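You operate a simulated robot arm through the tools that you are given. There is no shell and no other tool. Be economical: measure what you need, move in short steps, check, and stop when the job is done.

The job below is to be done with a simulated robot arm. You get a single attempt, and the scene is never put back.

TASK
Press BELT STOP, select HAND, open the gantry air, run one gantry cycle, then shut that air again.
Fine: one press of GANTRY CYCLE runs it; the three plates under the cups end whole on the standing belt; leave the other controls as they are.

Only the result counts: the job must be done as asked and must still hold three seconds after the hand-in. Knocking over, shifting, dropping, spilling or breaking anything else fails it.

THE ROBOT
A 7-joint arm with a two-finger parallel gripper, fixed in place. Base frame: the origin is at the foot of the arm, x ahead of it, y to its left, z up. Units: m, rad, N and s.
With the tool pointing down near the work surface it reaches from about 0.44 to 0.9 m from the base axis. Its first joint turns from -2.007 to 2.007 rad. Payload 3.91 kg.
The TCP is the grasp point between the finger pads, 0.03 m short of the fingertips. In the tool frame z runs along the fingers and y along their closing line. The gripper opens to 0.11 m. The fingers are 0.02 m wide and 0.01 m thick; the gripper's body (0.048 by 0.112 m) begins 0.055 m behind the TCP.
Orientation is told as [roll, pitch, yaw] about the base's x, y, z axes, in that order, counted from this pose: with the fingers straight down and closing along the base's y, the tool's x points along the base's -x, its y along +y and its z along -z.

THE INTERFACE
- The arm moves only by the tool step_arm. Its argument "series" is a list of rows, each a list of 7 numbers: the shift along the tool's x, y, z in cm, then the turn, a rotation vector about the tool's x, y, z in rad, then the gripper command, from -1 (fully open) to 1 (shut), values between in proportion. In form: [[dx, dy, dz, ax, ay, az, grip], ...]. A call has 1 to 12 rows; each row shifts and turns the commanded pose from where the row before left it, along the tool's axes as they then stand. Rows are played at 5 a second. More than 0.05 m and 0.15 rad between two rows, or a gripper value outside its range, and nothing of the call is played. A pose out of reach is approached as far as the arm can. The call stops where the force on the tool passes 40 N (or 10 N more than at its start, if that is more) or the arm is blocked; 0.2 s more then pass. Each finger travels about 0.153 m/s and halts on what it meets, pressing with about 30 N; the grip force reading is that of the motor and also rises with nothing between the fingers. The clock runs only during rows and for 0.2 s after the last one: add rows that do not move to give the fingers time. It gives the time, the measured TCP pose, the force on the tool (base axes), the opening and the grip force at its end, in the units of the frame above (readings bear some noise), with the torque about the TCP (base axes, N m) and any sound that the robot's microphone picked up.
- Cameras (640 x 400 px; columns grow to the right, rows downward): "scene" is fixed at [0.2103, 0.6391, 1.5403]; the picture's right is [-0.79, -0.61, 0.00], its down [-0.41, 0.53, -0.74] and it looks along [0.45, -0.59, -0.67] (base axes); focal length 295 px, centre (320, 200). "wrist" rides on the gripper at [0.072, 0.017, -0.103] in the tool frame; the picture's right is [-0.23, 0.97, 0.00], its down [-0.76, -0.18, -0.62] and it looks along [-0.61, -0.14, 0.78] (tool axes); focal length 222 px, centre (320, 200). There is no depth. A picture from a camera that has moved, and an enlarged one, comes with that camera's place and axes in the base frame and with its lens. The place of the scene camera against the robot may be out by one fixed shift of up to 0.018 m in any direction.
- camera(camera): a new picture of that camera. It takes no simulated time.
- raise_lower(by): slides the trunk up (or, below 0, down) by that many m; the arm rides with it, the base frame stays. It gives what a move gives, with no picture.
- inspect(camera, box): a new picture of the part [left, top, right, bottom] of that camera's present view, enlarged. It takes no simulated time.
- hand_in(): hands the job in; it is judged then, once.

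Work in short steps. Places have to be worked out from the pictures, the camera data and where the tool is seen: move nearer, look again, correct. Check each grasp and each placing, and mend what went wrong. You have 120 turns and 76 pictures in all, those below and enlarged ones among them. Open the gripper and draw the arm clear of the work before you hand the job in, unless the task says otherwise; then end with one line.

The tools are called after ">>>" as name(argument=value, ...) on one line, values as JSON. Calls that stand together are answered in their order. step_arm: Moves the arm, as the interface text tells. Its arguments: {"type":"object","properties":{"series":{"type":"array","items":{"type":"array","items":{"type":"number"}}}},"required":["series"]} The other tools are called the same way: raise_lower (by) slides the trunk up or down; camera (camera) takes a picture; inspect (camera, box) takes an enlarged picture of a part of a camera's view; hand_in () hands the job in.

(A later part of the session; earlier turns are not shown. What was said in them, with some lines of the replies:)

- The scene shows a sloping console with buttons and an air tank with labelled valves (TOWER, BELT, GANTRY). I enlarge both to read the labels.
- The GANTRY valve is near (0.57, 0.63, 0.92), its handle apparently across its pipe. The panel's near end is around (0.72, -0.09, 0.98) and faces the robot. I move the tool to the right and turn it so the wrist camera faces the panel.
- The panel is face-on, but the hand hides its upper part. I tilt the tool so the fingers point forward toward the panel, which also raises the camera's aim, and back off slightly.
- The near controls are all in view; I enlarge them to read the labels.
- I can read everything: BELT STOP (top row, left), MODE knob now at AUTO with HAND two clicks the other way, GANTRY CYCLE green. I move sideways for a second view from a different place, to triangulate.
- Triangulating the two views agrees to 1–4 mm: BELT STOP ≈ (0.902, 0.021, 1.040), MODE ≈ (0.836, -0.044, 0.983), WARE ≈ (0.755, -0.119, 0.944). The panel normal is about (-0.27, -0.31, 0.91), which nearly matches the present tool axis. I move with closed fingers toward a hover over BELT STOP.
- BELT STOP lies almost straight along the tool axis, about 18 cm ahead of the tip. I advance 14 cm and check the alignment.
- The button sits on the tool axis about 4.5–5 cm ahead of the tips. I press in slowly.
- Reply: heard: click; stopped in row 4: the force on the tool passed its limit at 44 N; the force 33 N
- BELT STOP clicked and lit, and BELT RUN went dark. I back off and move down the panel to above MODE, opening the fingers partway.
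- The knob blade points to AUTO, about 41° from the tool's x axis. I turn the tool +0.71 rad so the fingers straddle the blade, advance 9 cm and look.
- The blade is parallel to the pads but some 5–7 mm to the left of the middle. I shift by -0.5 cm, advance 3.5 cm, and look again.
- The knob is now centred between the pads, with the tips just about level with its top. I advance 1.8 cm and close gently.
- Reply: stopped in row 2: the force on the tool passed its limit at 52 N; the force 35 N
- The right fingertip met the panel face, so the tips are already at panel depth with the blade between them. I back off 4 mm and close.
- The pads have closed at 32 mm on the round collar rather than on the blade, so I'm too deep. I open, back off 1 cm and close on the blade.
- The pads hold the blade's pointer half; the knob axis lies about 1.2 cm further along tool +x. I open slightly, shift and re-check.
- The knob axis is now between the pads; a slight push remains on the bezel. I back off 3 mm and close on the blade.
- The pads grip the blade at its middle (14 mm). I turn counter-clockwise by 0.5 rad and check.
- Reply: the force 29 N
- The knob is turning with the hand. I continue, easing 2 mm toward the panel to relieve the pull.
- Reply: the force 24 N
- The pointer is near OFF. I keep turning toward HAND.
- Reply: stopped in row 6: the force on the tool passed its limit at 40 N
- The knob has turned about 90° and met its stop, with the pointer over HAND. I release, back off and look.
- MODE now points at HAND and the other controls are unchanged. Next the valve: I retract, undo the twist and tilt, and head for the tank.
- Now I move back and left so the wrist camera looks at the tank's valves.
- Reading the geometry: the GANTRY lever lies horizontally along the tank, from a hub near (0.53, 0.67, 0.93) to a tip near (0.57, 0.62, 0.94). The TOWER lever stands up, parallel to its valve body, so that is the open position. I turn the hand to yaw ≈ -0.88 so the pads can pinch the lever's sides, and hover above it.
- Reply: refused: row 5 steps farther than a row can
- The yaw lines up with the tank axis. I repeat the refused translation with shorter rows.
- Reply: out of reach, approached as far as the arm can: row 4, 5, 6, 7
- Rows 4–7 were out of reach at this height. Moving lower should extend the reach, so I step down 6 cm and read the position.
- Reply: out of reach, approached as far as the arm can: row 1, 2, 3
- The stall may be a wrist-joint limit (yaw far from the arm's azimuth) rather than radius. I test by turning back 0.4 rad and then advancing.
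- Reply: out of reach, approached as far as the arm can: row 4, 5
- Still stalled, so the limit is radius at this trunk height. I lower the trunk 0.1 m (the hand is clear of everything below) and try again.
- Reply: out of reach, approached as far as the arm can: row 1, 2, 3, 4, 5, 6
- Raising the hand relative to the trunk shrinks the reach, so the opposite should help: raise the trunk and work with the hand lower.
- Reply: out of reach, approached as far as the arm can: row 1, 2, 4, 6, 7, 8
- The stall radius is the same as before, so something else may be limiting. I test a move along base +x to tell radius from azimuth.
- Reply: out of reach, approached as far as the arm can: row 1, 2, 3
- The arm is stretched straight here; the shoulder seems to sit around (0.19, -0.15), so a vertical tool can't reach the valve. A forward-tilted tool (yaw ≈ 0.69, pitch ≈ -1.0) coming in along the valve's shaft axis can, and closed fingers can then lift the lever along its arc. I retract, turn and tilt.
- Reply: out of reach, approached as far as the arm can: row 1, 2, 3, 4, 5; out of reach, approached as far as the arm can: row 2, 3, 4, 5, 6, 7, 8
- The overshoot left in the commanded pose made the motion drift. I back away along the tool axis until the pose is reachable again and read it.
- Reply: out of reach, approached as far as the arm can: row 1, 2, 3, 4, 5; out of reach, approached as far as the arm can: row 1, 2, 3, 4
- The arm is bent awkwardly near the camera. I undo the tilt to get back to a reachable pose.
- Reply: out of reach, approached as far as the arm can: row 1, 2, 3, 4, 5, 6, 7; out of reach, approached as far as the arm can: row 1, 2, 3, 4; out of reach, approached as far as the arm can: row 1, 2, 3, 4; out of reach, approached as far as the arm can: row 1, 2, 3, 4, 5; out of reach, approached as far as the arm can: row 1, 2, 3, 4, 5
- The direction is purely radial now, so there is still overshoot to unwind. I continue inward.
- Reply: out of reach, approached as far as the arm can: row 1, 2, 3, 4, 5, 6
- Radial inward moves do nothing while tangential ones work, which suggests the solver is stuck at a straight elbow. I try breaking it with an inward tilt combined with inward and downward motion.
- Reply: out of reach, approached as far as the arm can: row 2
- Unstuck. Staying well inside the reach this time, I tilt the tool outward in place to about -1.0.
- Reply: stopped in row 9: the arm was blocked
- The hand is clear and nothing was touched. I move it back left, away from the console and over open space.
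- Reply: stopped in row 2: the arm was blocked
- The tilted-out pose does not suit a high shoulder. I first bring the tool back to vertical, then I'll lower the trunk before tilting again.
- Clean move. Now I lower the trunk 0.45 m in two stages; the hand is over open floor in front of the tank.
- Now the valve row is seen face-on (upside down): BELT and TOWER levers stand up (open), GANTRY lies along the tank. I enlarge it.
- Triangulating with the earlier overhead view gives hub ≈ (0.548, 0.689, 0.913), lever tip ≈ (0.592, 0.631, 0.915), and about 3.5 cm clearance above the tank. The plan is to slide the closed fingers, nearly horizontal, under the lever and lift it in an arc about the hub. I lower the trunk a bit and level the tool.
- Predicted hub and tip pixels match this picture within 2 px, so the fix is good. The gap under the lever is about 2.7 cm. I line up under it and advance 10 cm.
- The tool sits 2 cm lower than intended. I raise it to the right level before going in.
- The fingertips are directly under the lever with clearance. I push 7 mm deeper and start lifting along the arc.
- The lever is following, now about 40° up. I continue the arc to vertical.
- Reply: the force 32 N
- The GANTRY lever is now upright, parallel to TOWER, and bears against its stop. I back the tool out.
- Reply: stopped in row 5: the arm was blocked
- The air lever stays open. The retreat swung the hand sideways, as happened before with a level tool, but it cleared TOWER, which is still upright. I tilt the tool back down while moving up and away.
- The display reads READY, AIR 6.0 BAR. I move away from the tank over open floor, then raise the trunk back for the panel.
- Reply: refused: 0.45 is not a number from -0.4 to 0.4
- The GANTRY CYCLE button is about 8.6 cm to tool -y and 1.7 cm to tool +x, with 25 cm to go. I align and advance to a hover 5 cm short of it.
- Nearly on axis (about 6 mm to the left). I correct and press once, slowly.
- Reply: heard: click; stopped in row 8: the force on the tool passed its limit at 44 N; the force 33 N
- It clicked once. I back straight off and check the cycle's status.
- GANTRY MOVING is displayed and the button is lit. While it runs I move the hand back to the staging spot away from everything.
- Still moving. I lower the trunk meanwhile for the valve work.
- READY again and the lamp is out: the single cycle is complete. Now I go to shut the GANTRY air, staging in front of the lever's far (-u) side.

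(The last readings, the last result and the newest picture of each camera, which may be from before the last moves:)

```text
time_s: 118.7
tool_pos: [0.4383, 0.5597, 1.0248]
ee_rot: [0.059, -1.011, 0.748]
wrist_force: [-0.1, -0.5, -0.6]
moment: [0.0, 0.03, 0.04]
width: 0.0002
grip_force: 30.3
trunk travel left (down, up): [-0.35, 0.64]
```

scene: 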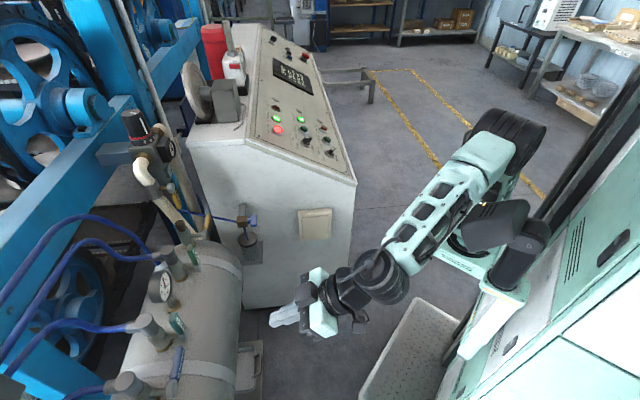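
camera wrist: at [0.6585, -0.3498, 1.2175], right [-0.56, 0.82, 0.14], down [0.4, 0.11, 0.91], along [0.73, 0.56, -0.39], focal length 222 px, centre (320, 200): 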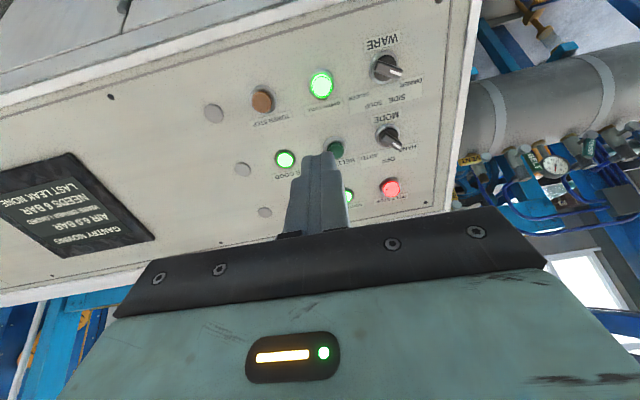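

>>> step_arm(series=[[0, 0, 0, 0.12, 0, 0.078, 1], [-1.8, 3.05, 2.6, 0, 0, 0, 1], [-1.8, 3.05, 2.6, 0, 0, 0, 1], [0, 0, 0, 0, 0, 0, 1]])

>>> camera(camera="wrist")

```text
time_s: 119.7
tool_pos: [0.461, 0.6075, 1.0199]
ee_rot: [0.066, -1.004, 0.587]
wrist_force: [-0.2, 0.1, 0.2]
moment: [0.01, 0.0, 0.0]
width: 0.0
grip_force: 29.8
out of reach, approached as far as the arm can: row 3
trunk travel left (down, up): [-0.35, 0.64]
```

```text
13 pictures are left
camera wrist: at [0.3492, 0.5457, 1.0137], right [-0.48, 0.85, 0.23], down [0.03, -0.24, 0.97], along [0.88, 0.47, 0.09], focal length 222 px, centre (320, 200)
```

wrist: 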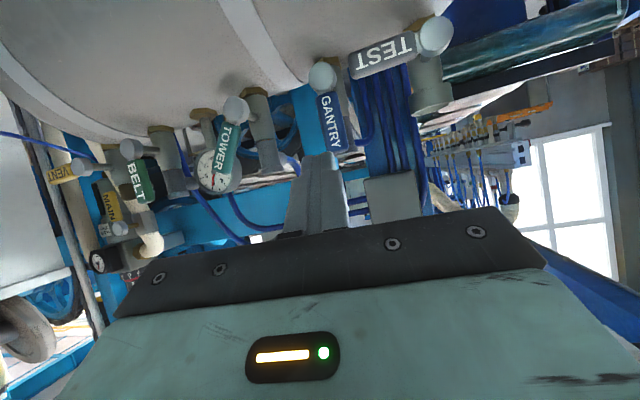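

The lever is upright (open). I've hit a reach limit because the trunk is too low for this spot. I undo the last yaw turn, back off, and raise the trunk 0.2 m.

>>> step_arm(series=[[1, -2, -2, 0, 0, 0, 1], [1, -1, -1, -0.1, 0, -0.06, 1], [0, 0, 0, 0, 0, 0, 1]])

>>> raise_lower(by=0.2)

```text
time_s: 120.5
tool_pos: [0.4451, 0.5626, 1.0185]
ee_rot: [0.072, -1.012, 0.705]
wrist_force: [0.5, 0.0, 0.1]
moment: [-0.01, 0.02, -0.03]
width: 0.0
grip_force: 29.7
trunk travel left (down, up): [-0.35, 0.64]
```

```text
time_s: 122.6
tool_pos: [0.4475, 0.5622, 1.2183]
ee_rot: [0.068, -1.011, 0.701]
wrist_force: [-0.2, -0.1, 0.3]
moment: [0.01, -0.03, -0.02]
width: 0.0
grip_force: 29.3
trunk travel left (down, up): [-0.55, 0.44]
```

>>> step_arm(series=[[2.15, 0.65, 3.4, 0, 0, 0, 1], [2.15, 0.65, 3.4, 0, 0, 0, 1], [2.15, 0.65, 3.4, 0, 0, 0, 1], [2.15, 0.65, 3.4, 0, 0, 0, 1], [2.15, 0.65, 2.4, 0, 0, 0, 1], [0, 0, 0, 0, 0, 0, 1]])

>>> camera(camera="wrist")

```text
time_s: 124.0
tool_pos: [0.4759, 0.6445, 1.045]
ee_rot: [0.076, -1.012, 0.698]
wrist_force: [0.3, -0.2, -0.4]
moment: [0.01, 0.01, 0.0]
width: 0.0001
grip_force: 29.9
trunk travel left (down, up): [-0.55, 0.44]
```

```text
12 pictures are left
camera wrist: at [0.3732, 0.57, 1.039], right [-0.58, 0.78, 0.23], down [0.06, -0.24, 0.97], along [0.81, 0.58, 0.1], focal length 222 px, centre (320, 200)
```

wrist: 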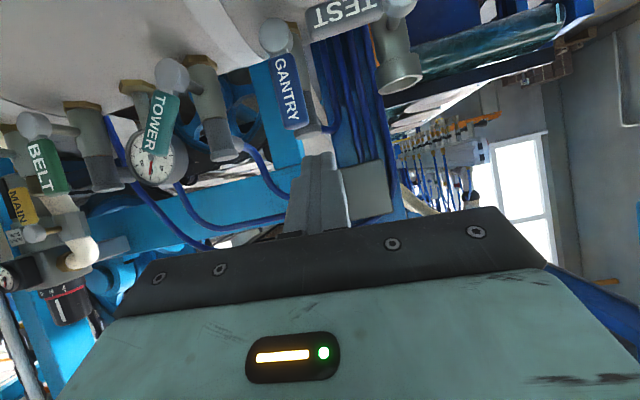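

>>> step_arm(series=[[1.1, 0.4, 2.5, 0, 0, 0, 1], [1.1, 0.4, 2.5, 0, 0, 0, 1], [0, 0, 0, 0, 0, 0, 1]])

>>> inspect(camera="wrist", box=[200, 0, 440, 200])

```text
time_s: 124.8
tool_pos: [0.4837, 0.6777, 0.9941]
ee_rot: [0.066, -1.007, 0.719]
wrist_force: [-1.0, -0.1, -0.4]
moment: [-0.03, 0.0, 0.02]
width: 0.0
grip_force: 30.3
trunk travel left (down, up): [-0.55, 0.44]
```

```text
2.00 times, centred on (320, 100) of wrist
camera zoom: at [0.3807, 0.6012, 0.9881], right [-0.59, 0.78, 0.23], down [0.06, -0.24, 0.97], along [0.81, 0.59, 0.09], focal length 444 px, centre (320, 400)
```

zoom: 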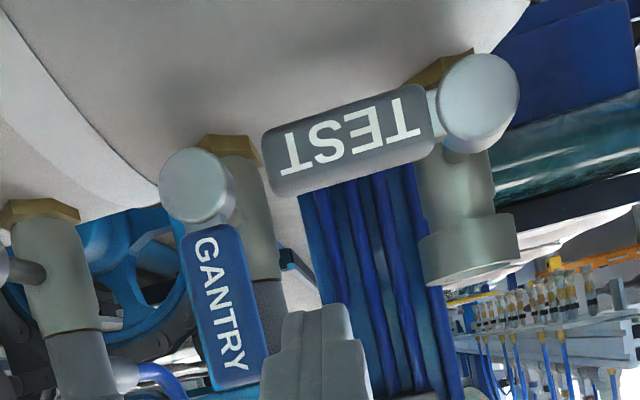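

The probe is on the right side of the upright lever with about 1.7 cm lateral gap and well above TEST. I insert alongside the lever and then close the gap.

>>> step_arm(series=[[-0.7, 0, 1.5, 0, 0, 0, 1], [0, 0, 1.9, 0, 0, 0, 1], [0, 0, 2.0, 0, 0, 0, 1], [0, -0.8, 0, 0, 0, 0, 1], [0, -0.7, 0, 0, 0, 0, 1], [0, 0, 0, 0, 0, 0, 1]])

>>> inspect(camera="wrist", box=[200, 50, 440, 220])

```text
time_s: 126.2
tool_pos: [0.5241, 0.688, 0.9755]
ee_rot: [0.069, -1.008, 0.714]
wrist_force: [-0.1, -0.1, -0.4]
moment: [0.02, 0.01, -0.04]
width: 0.0
grip_force: 29.9
out of reach, approached as far as the arm can: row 3
trunk travel left (down, up): [-0.55, 0.44]
```

```text
2.35 times, centred on (320, 135) of wrist
camera zoom: at [0.4224, 0.6109, 0.97], right [-0.59, 0.78, 0.23], down [0.06, -0.24, 0.97], along [0.81, 0.58, 0.09], focal length 523 px, centre (320, 353)
```

zoom: 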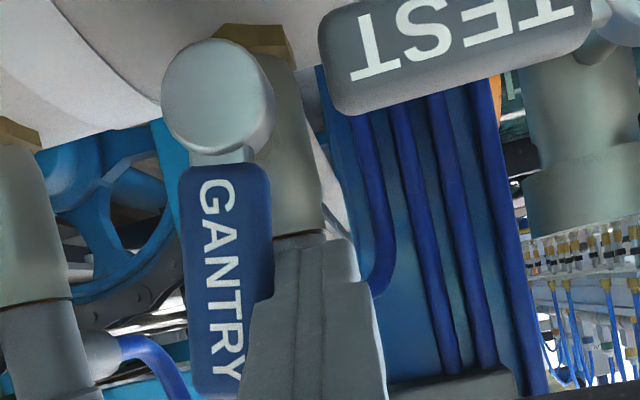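

The fingertip is alongside the lever with a 5 mm overlap in depth. I push along the closing arc, edging deeper as I go.

>>> step_arm(series=[[-0.12, -0.67, 0.1, 0, 0, 0, 1], [-0.12, -0.67, 0.1, 0, 0, 0, 1], [0.03, -0.7, 0.2, 0, 0, 0, 1], [0.03, -0.7, 0.2, 0, 0, 0, 1], [0.18, -0.68, 0.2, 0, 0, 0, 1], [0.18, -0.68, 0.2, 0, 0, 0, 1], [0, 0, 0, 0, 0, 0, 1]])

>>> inspect(camera="wrist", box=[200, 50, 440, 220])

```text
time_s: 127.8
tool_pos: [0.5584, 0.6615, 0.9686]
ee_rot: [0.069, -1.01, 0.714]
wrist_force: [0.3, -0.6, -0.9]
moment: [0.01, 0.04, 0.0]
width: 0.0
grip_force: 29.6
trunk travel left (down, up): [-0.55, 0.44]
```

```text
2.35 times, centred on (320, 135) of wrist
camera zoom: at [0.4561, 0.5871, 0.9625], right [-0.59, 0.78, 0.23], down [0.06, -0.24, 0.97], along [0.81, 0.58, 0.09], focal length 523 px, centre (320, 353)
```

zoom: 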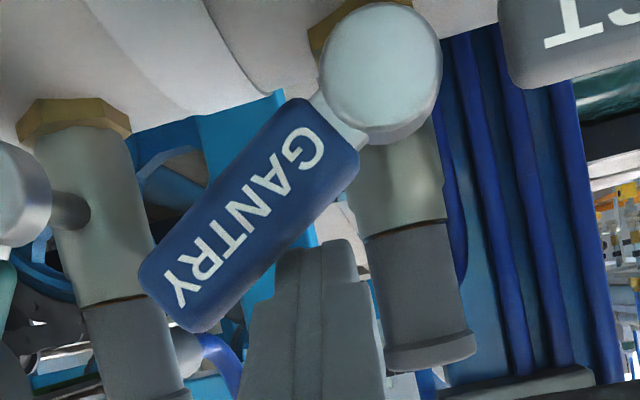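

The lever is half-way down. I continue the arc to horizontal.

>>> step_arm(series=[[0.32, -0.62, 0.15, 0, 0, 0, 1], [0.32, -0.62, 0.15, 0, 0, 0, 1], [0.45, -0.51, 0.2, 0, 0, 0, 1], [0.45, -0.51, 0.2, 0, 0, 0, 1], [0.53, -0.37, 0.28, 0, 0, 0, 1], [0.53, -0.37, 0.28, 0, 0, 0, 1], [0, 0, 0, 0, 0, 0, 1]])

>>> inspect(camera="wrist", box=[200, 50, 440, 220])

```text
time_s: 129.4
tool_pos: [0.5735, 0.6428, 0.9471]
ee_rot: [0.078, -1.021, 0.712]
wrist_force: [-0.6, 18.8, 30.8]
moment: [0.67, -0.25, 0.36]
width: 0.0
grip_force: 30.1
trunk travel left (down, up): [-0.55, 0.44]
```

```text
2.35 times, centred on (320, 135) of wrist
camera zoom: at [0.4722, 0.5668, 0.9381], right [-0.59, 0.77, 0.23], down [0.06, -0.25, 0.97], along [0.8, 0.59, 0.1], focal length 523 px, centre (320, 353)
```

zoom: 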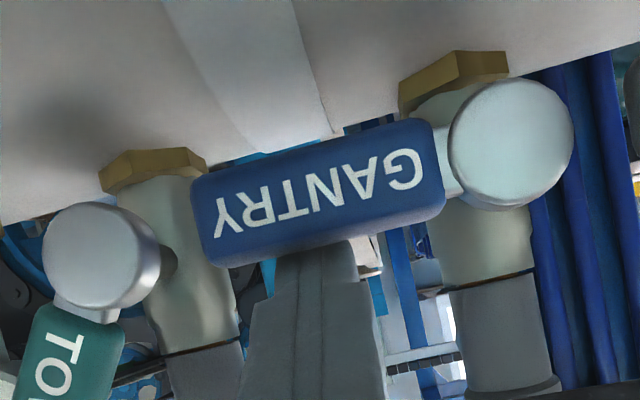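

The lever lies flat along the tank against its stop, as it was at the start. I lift off, back out a few centimetres, then tilt down while retreating.

>>> step_arm(series=[[-0.6, 0.2, -0.5, 0, 0, 0, 1], [-0.5, 0, -3, 0, 0, 0, 1], [0, 0, -3, 0, 0, 0, 1], [0, -1, -3, 0, 0.1, 0, 1], [0, -2, -3, 0, 0.1, 0, 1], [1, -3, -3, 0, 0.1, 0, 1], [1, -3, -2, 0, 0.1, 0, 1], [1, -3, -2, 0, 0.1, 0, 1], [0, 0, 0, 0, 0, 0, 1]])

>>> camera(camera="scene")

```text
time_s: 131.4
tool_pos: [0.5416, 0.4339, 1.0447]
ee_rot: [0.041, -0.507, 0.755]
wrist_force: [-0.7, 0.1, -0.3]
moment: [0.01, -0.01, 0.0]
width: 0.0
grip_force: 30.5
trunk travel left (down, up): [-0.55, 0.44]
```

```text
7 pictures are left
```

scene: 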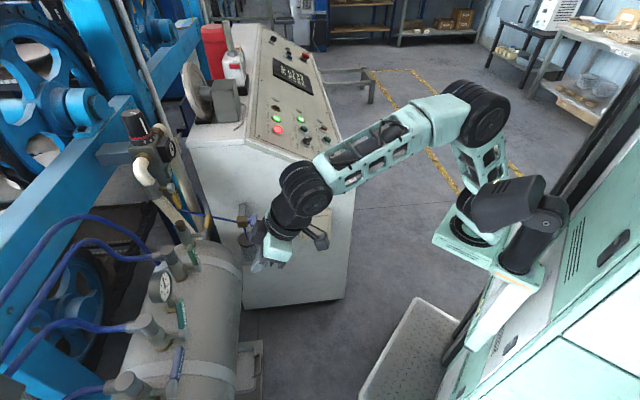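

The hand is free. I rise away, open the gripper, and check valves and display a last time.

>>> step_arm(series=[[1, 0, -4, 0, 0, 0, 1], [1, 0, -4, 0, 0, 0, 1], [2, 0, -3, 0, 0, 0, 0], [2, 0, -3, 0, 0, 0, -1], [0, 0, 0, 0, 0, 0, -1], [0, 0, 0, 0, 0, 0, -1]])

>>> inspect(camera="scene", box=[100, 240, 260, 400])

>>> inspect(camera="scene", box=[235, 40, 355, 160])

```text
time_s: 132.8
tool_pos: [0.4589, 0.3492, 1.1399]
ee_rot: [0.043, -0.508, 0.753]
wrist_force: [0.0, 0.4, 0.4]
moment: [0.0, 0.03, -0.02]
width: 0.1097
grip_force: 0.1
trunk travel left (down, up): [-0.55, 0.44]
```

```text
2.50 times, centred on (180, 320) of scene
camera zoom: at [0.2103, 0.6391, 1.5403], right [-0.79, -0.61, 0.0], down [-0.41, 0.53, -0.74], along [0.45, -0.59, -0.67], focal length 737 px, centre (670, -100)
```

zoom: 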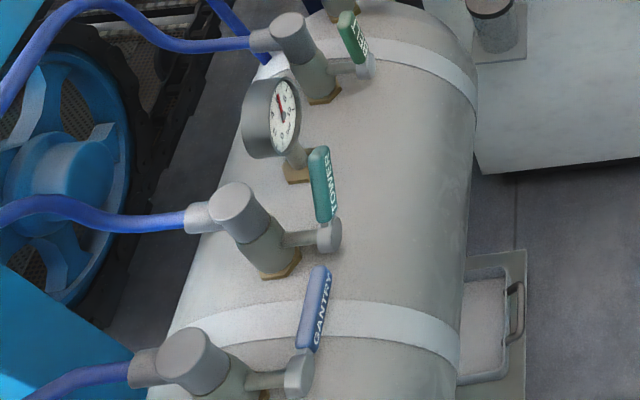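

```text
3.33 times, centred on (295, 100) of scene
camera zoom: at [0.2103, 0.6391, 1.5403], right [-0.79, -0.61, 0.0], down [-0.41, 0.53, -0.74], along [0.45, -0.59, -0.67], focal length 982 px, centre (403, 533)
```

zoom: 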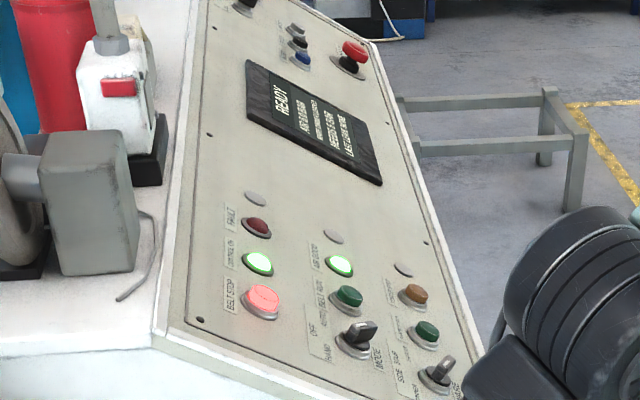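

Comparing with the first pictures, the GANTRY lever is back where it was. But TOWER now leans about 30° toward shut: my sideways swing at 90.9 s must have brushed it. That has to be mended, so I close the fingers and go back to push TOWER upright against its open stop (hub ≈ (0.610, 0.606, 0.915)).

>>> step_arm(series=[[0, 0, 0, 0, 0, 0, 1], [-1.8, 0.7, 3.3, 0, 0, 0, 1], [-1.8, 0.7, 3.3, 0, 0, 0, 1], [-1.8, 0.7, 2.3, 0, -0.12, 0, 1], [-1.8, 0.7, 1.3, 0, -0.12, 0, 1], [0, 0, 0, 0, -0.12, 0, 1], [0, 0, 0, 0, -0.12, 0, 1], [0, 0, 0, 0, 0, 0, 1]])

```text
time_s: 134.6
tool_pos: [0.5179, 0.4494, 1.0873]
ee_rot: [0.067, -0.99, 0.719]
wrist_force: [0.7, 0.4, 0.1]
moment: [0.01, 0.01, -0.02]
width: 0.0
grip_force: 30.9
trunk travel left (down, up): [-0.55, 0.44]
```

>>> step_arm(series=[[0.7, -0.2, 3.5, 0, 0, 0, 1], [0.7, -0.2, 3.5, 0, 0, 0, 1], [0.7, -0.2, 3.5, 0, 0, 0, 1], [0.7, -0.2, 3.0, 0, 0, 0, 1], [0, 0, 0, 0, 0, 0, 1]])

>>> inspect(camera="wrist", box=[180, 20, 460, 220])

```text
time_s: 135.8
tool_pos: [0.5938, 0.5135, 0.9969]
ee_rot: [0.077, -0.997, 0.707]
wrist_force: [0.6, 0.7, -0.2]
moment: [0.02, -0.03, 0.02]
width: 0.0
grip_force: 30.0
trunk travel left (down, up): [-0.55, 0.44]
```

```text
2.00 times, centred on (320, 120) of wrist
camera zoom: at [0.4904, 0.4376, 0.992], right [-0.58, 0.78, 0.23], down [0.07, -0.23, 0.97], along [0.81, 0.58, 0.08], focal length 444 px, centre (320, 360)
```

zoom: 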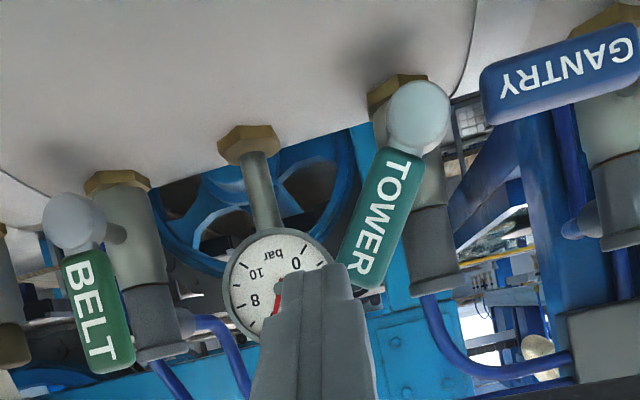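

TOWER leans about 34° relative to BELT, and the probe axis passes just outside its leaning side with the gauge well behind. I insert 6.5 cm and push it back along its arc until it meets the stop.

>>> step_arm(series=[[0, -0.3, 2.2, 0, 0, 0, 1], [0, 0, 2.2, 0, 0, 0, 1], [0, 0, 2.2, 0, 0, 0, 1], [-0.33, 0.5, -0.16, 0, 0, 0, 1], [-0.33, 0.5, -0.16, 0, 0, 0, 1], [-0.31, 0.45, -0.13, 0, 0, 0, 1], [-0.31, 0.45, -0.13, 0, 0, 0, 1], [-0.25, 0.5, -0.08, 0, 0, 0, 1], [-0.25, 0.5, -0.08, 0, 0, 0, 1], [0, 0, 0, 0, 0, 0, 1]])

```text
time_s: 138.0
tool_pos: [0.6137, 0.5729, 0.9735]
ee_rot: [0.065, -0.99, 0.717]
wrist_force: [-0.3, -0.1, -0.3]
moment: [-0.02, 0.0, 0.0]
width: 0.0
grip_force: 30.1
trunk travel left (down, up): [-0.55, 0.44]
```

>>> step_arm(series=[[-0.1, 0.3, 0.1, 0, 0, 0, 1], [-0.1, 0.3, 0.1, 0, 0, 0, 1], [0, 0.25, 0.05, 0, 0, 0, 1], [0, 0, 0, 0, 0, 0, 1]])

>>> inspect(camera="wrist", box=[120, 20, 440, 240])

```text
time_s: 139.0
tool_pos: [0.6145, 0.5788, 0.973]
ee_rot: [0.059, -0.987, 0.716]
wrist_force: [8.7, -29.7, -0.2]
moment: [-0.69, -0.16, -0.36]
width: 0.0002
grip_force: 30.0
trunk travel left (down, up): [-0.55, 0.44]
```

```text
1.82 times, centred on (280, 130) of wrist
camera zoom: at [0.5113, 0.5029, 0.9697], right [-0.58, 0.78, 0.22], down [0.07, -0.22, 0.97], along [0.81, 0.58, 0.07], focal length 404 px, centre (393, 327)
```

zoom: 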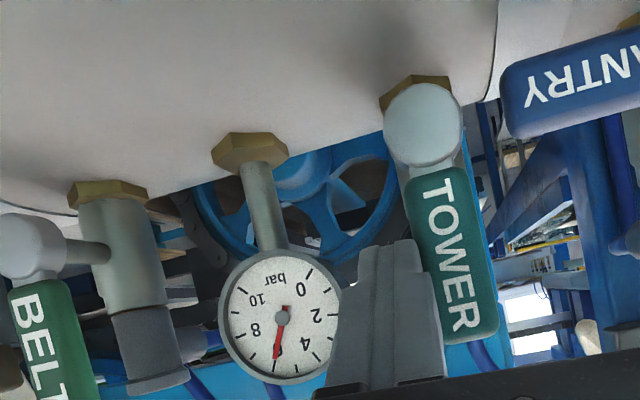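

TOWER is upright again, parallel to BELT and against its stop. I ease off and retreat straight back, tilting only once well clear.

>>> step_arm(series=[[0, -0.6, 0, 0, 0, 0, 1], [0, 0, -2, 0, 0, 0, 1], [0, 0, -3, 0, 0, 0, 1], [0, 0, -3, 0, 0.05, 0, 1], [0, 0, -3, 0, 0.1, 0, 1], [0, 0, -3, 0, 0.1, 0, 1], [1, 0, -3, 0, 0.1, 0, 1], [1, 0, -3, 0, 0.1, 0, 1], [1, 0, -3, 0, 0, 0, 1], [0, 0, 0, 0, 0, 0, 1]])

>>> step_arm(series=[[2, -1, -3, 0, 0, 0, 0], [2, -1, -3, 0, 0, 0, -1], [2, -1, -3, 0, 0, 0, -1], [0, 0, 0, 0, 0, 0, -1], [0, 0, 0, 0, 0, 0, -1]])

>>> camera(camera="scene")

>>> inspect(camera="scene", box=[100, 220, 280, 400])

```text
time_s: 141.2
tool_pos: [0.4815, 0.4411, 1.1098]
ee_rot: [0.043, -0.539, 0.749]
wrist_force: [0.7, -0.1, -0.3]
moment: [0.01, -0.01, -0.01]
width: 0.0
grip_force: 30.6
trunk travel left (down, up): [-0.55, 0.44]
```

```text
time_s: 142.4
tool_pos: [0.4314, 0.3505, 1.1565]
ee_rot: [0.041, -0.539, 0.75]
wrist_force: [0.3, -0.7, 0.2]
moment: [0.0, 0.0, -0.02]
width: 0.11
grip_force: 0.0
trunk travel left (down, up): [-0.55, 0.44]
```

```text
2 pictures are left
```

scene: 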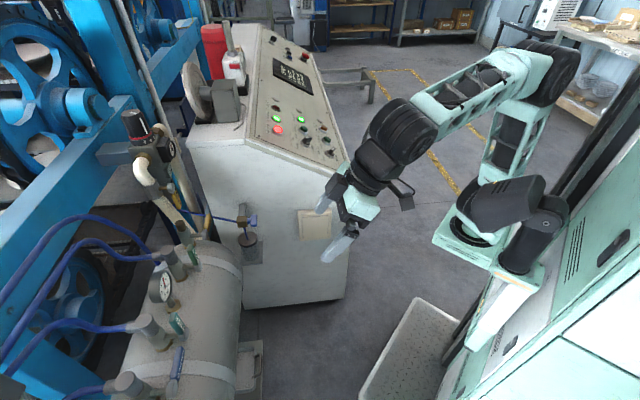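

```text
2.22 times, centred on (190, 310) of scene
camera zoom: at [0.2103, 0.6391, 1.5403], right [-0.79, -0.61, 0.0], down [-0.41, 0.53, -0.74], along [0.45, -0.59, -0.67], focal length 655 px, centre (609, -44)
```

zoom: 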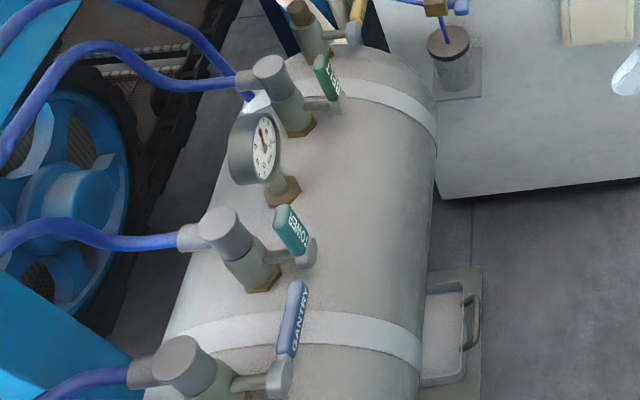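

The valves match their starting layout (BELT and TOWER upright, GANTRY shut). The panel shows BELT STOP lit, MODE at HAND and READY. The arm is clear with the gripper open, so I hand in.

>>> hand_in()

```text
The job is handed in.
```

The job is handed in: the belt is stopped, MODE is on HAND, the gantry ran one cycle from a single press with its air open, and the GANTRY air is shut again. While backing away from the GANTRY valve, the arm knocked the TOWER lever about 34° toward shut; it stayed that way through the cycle, and I pushed it back upright before handing in. I had no view of the three plates, so whether they ended whole on the belt is unchecked.
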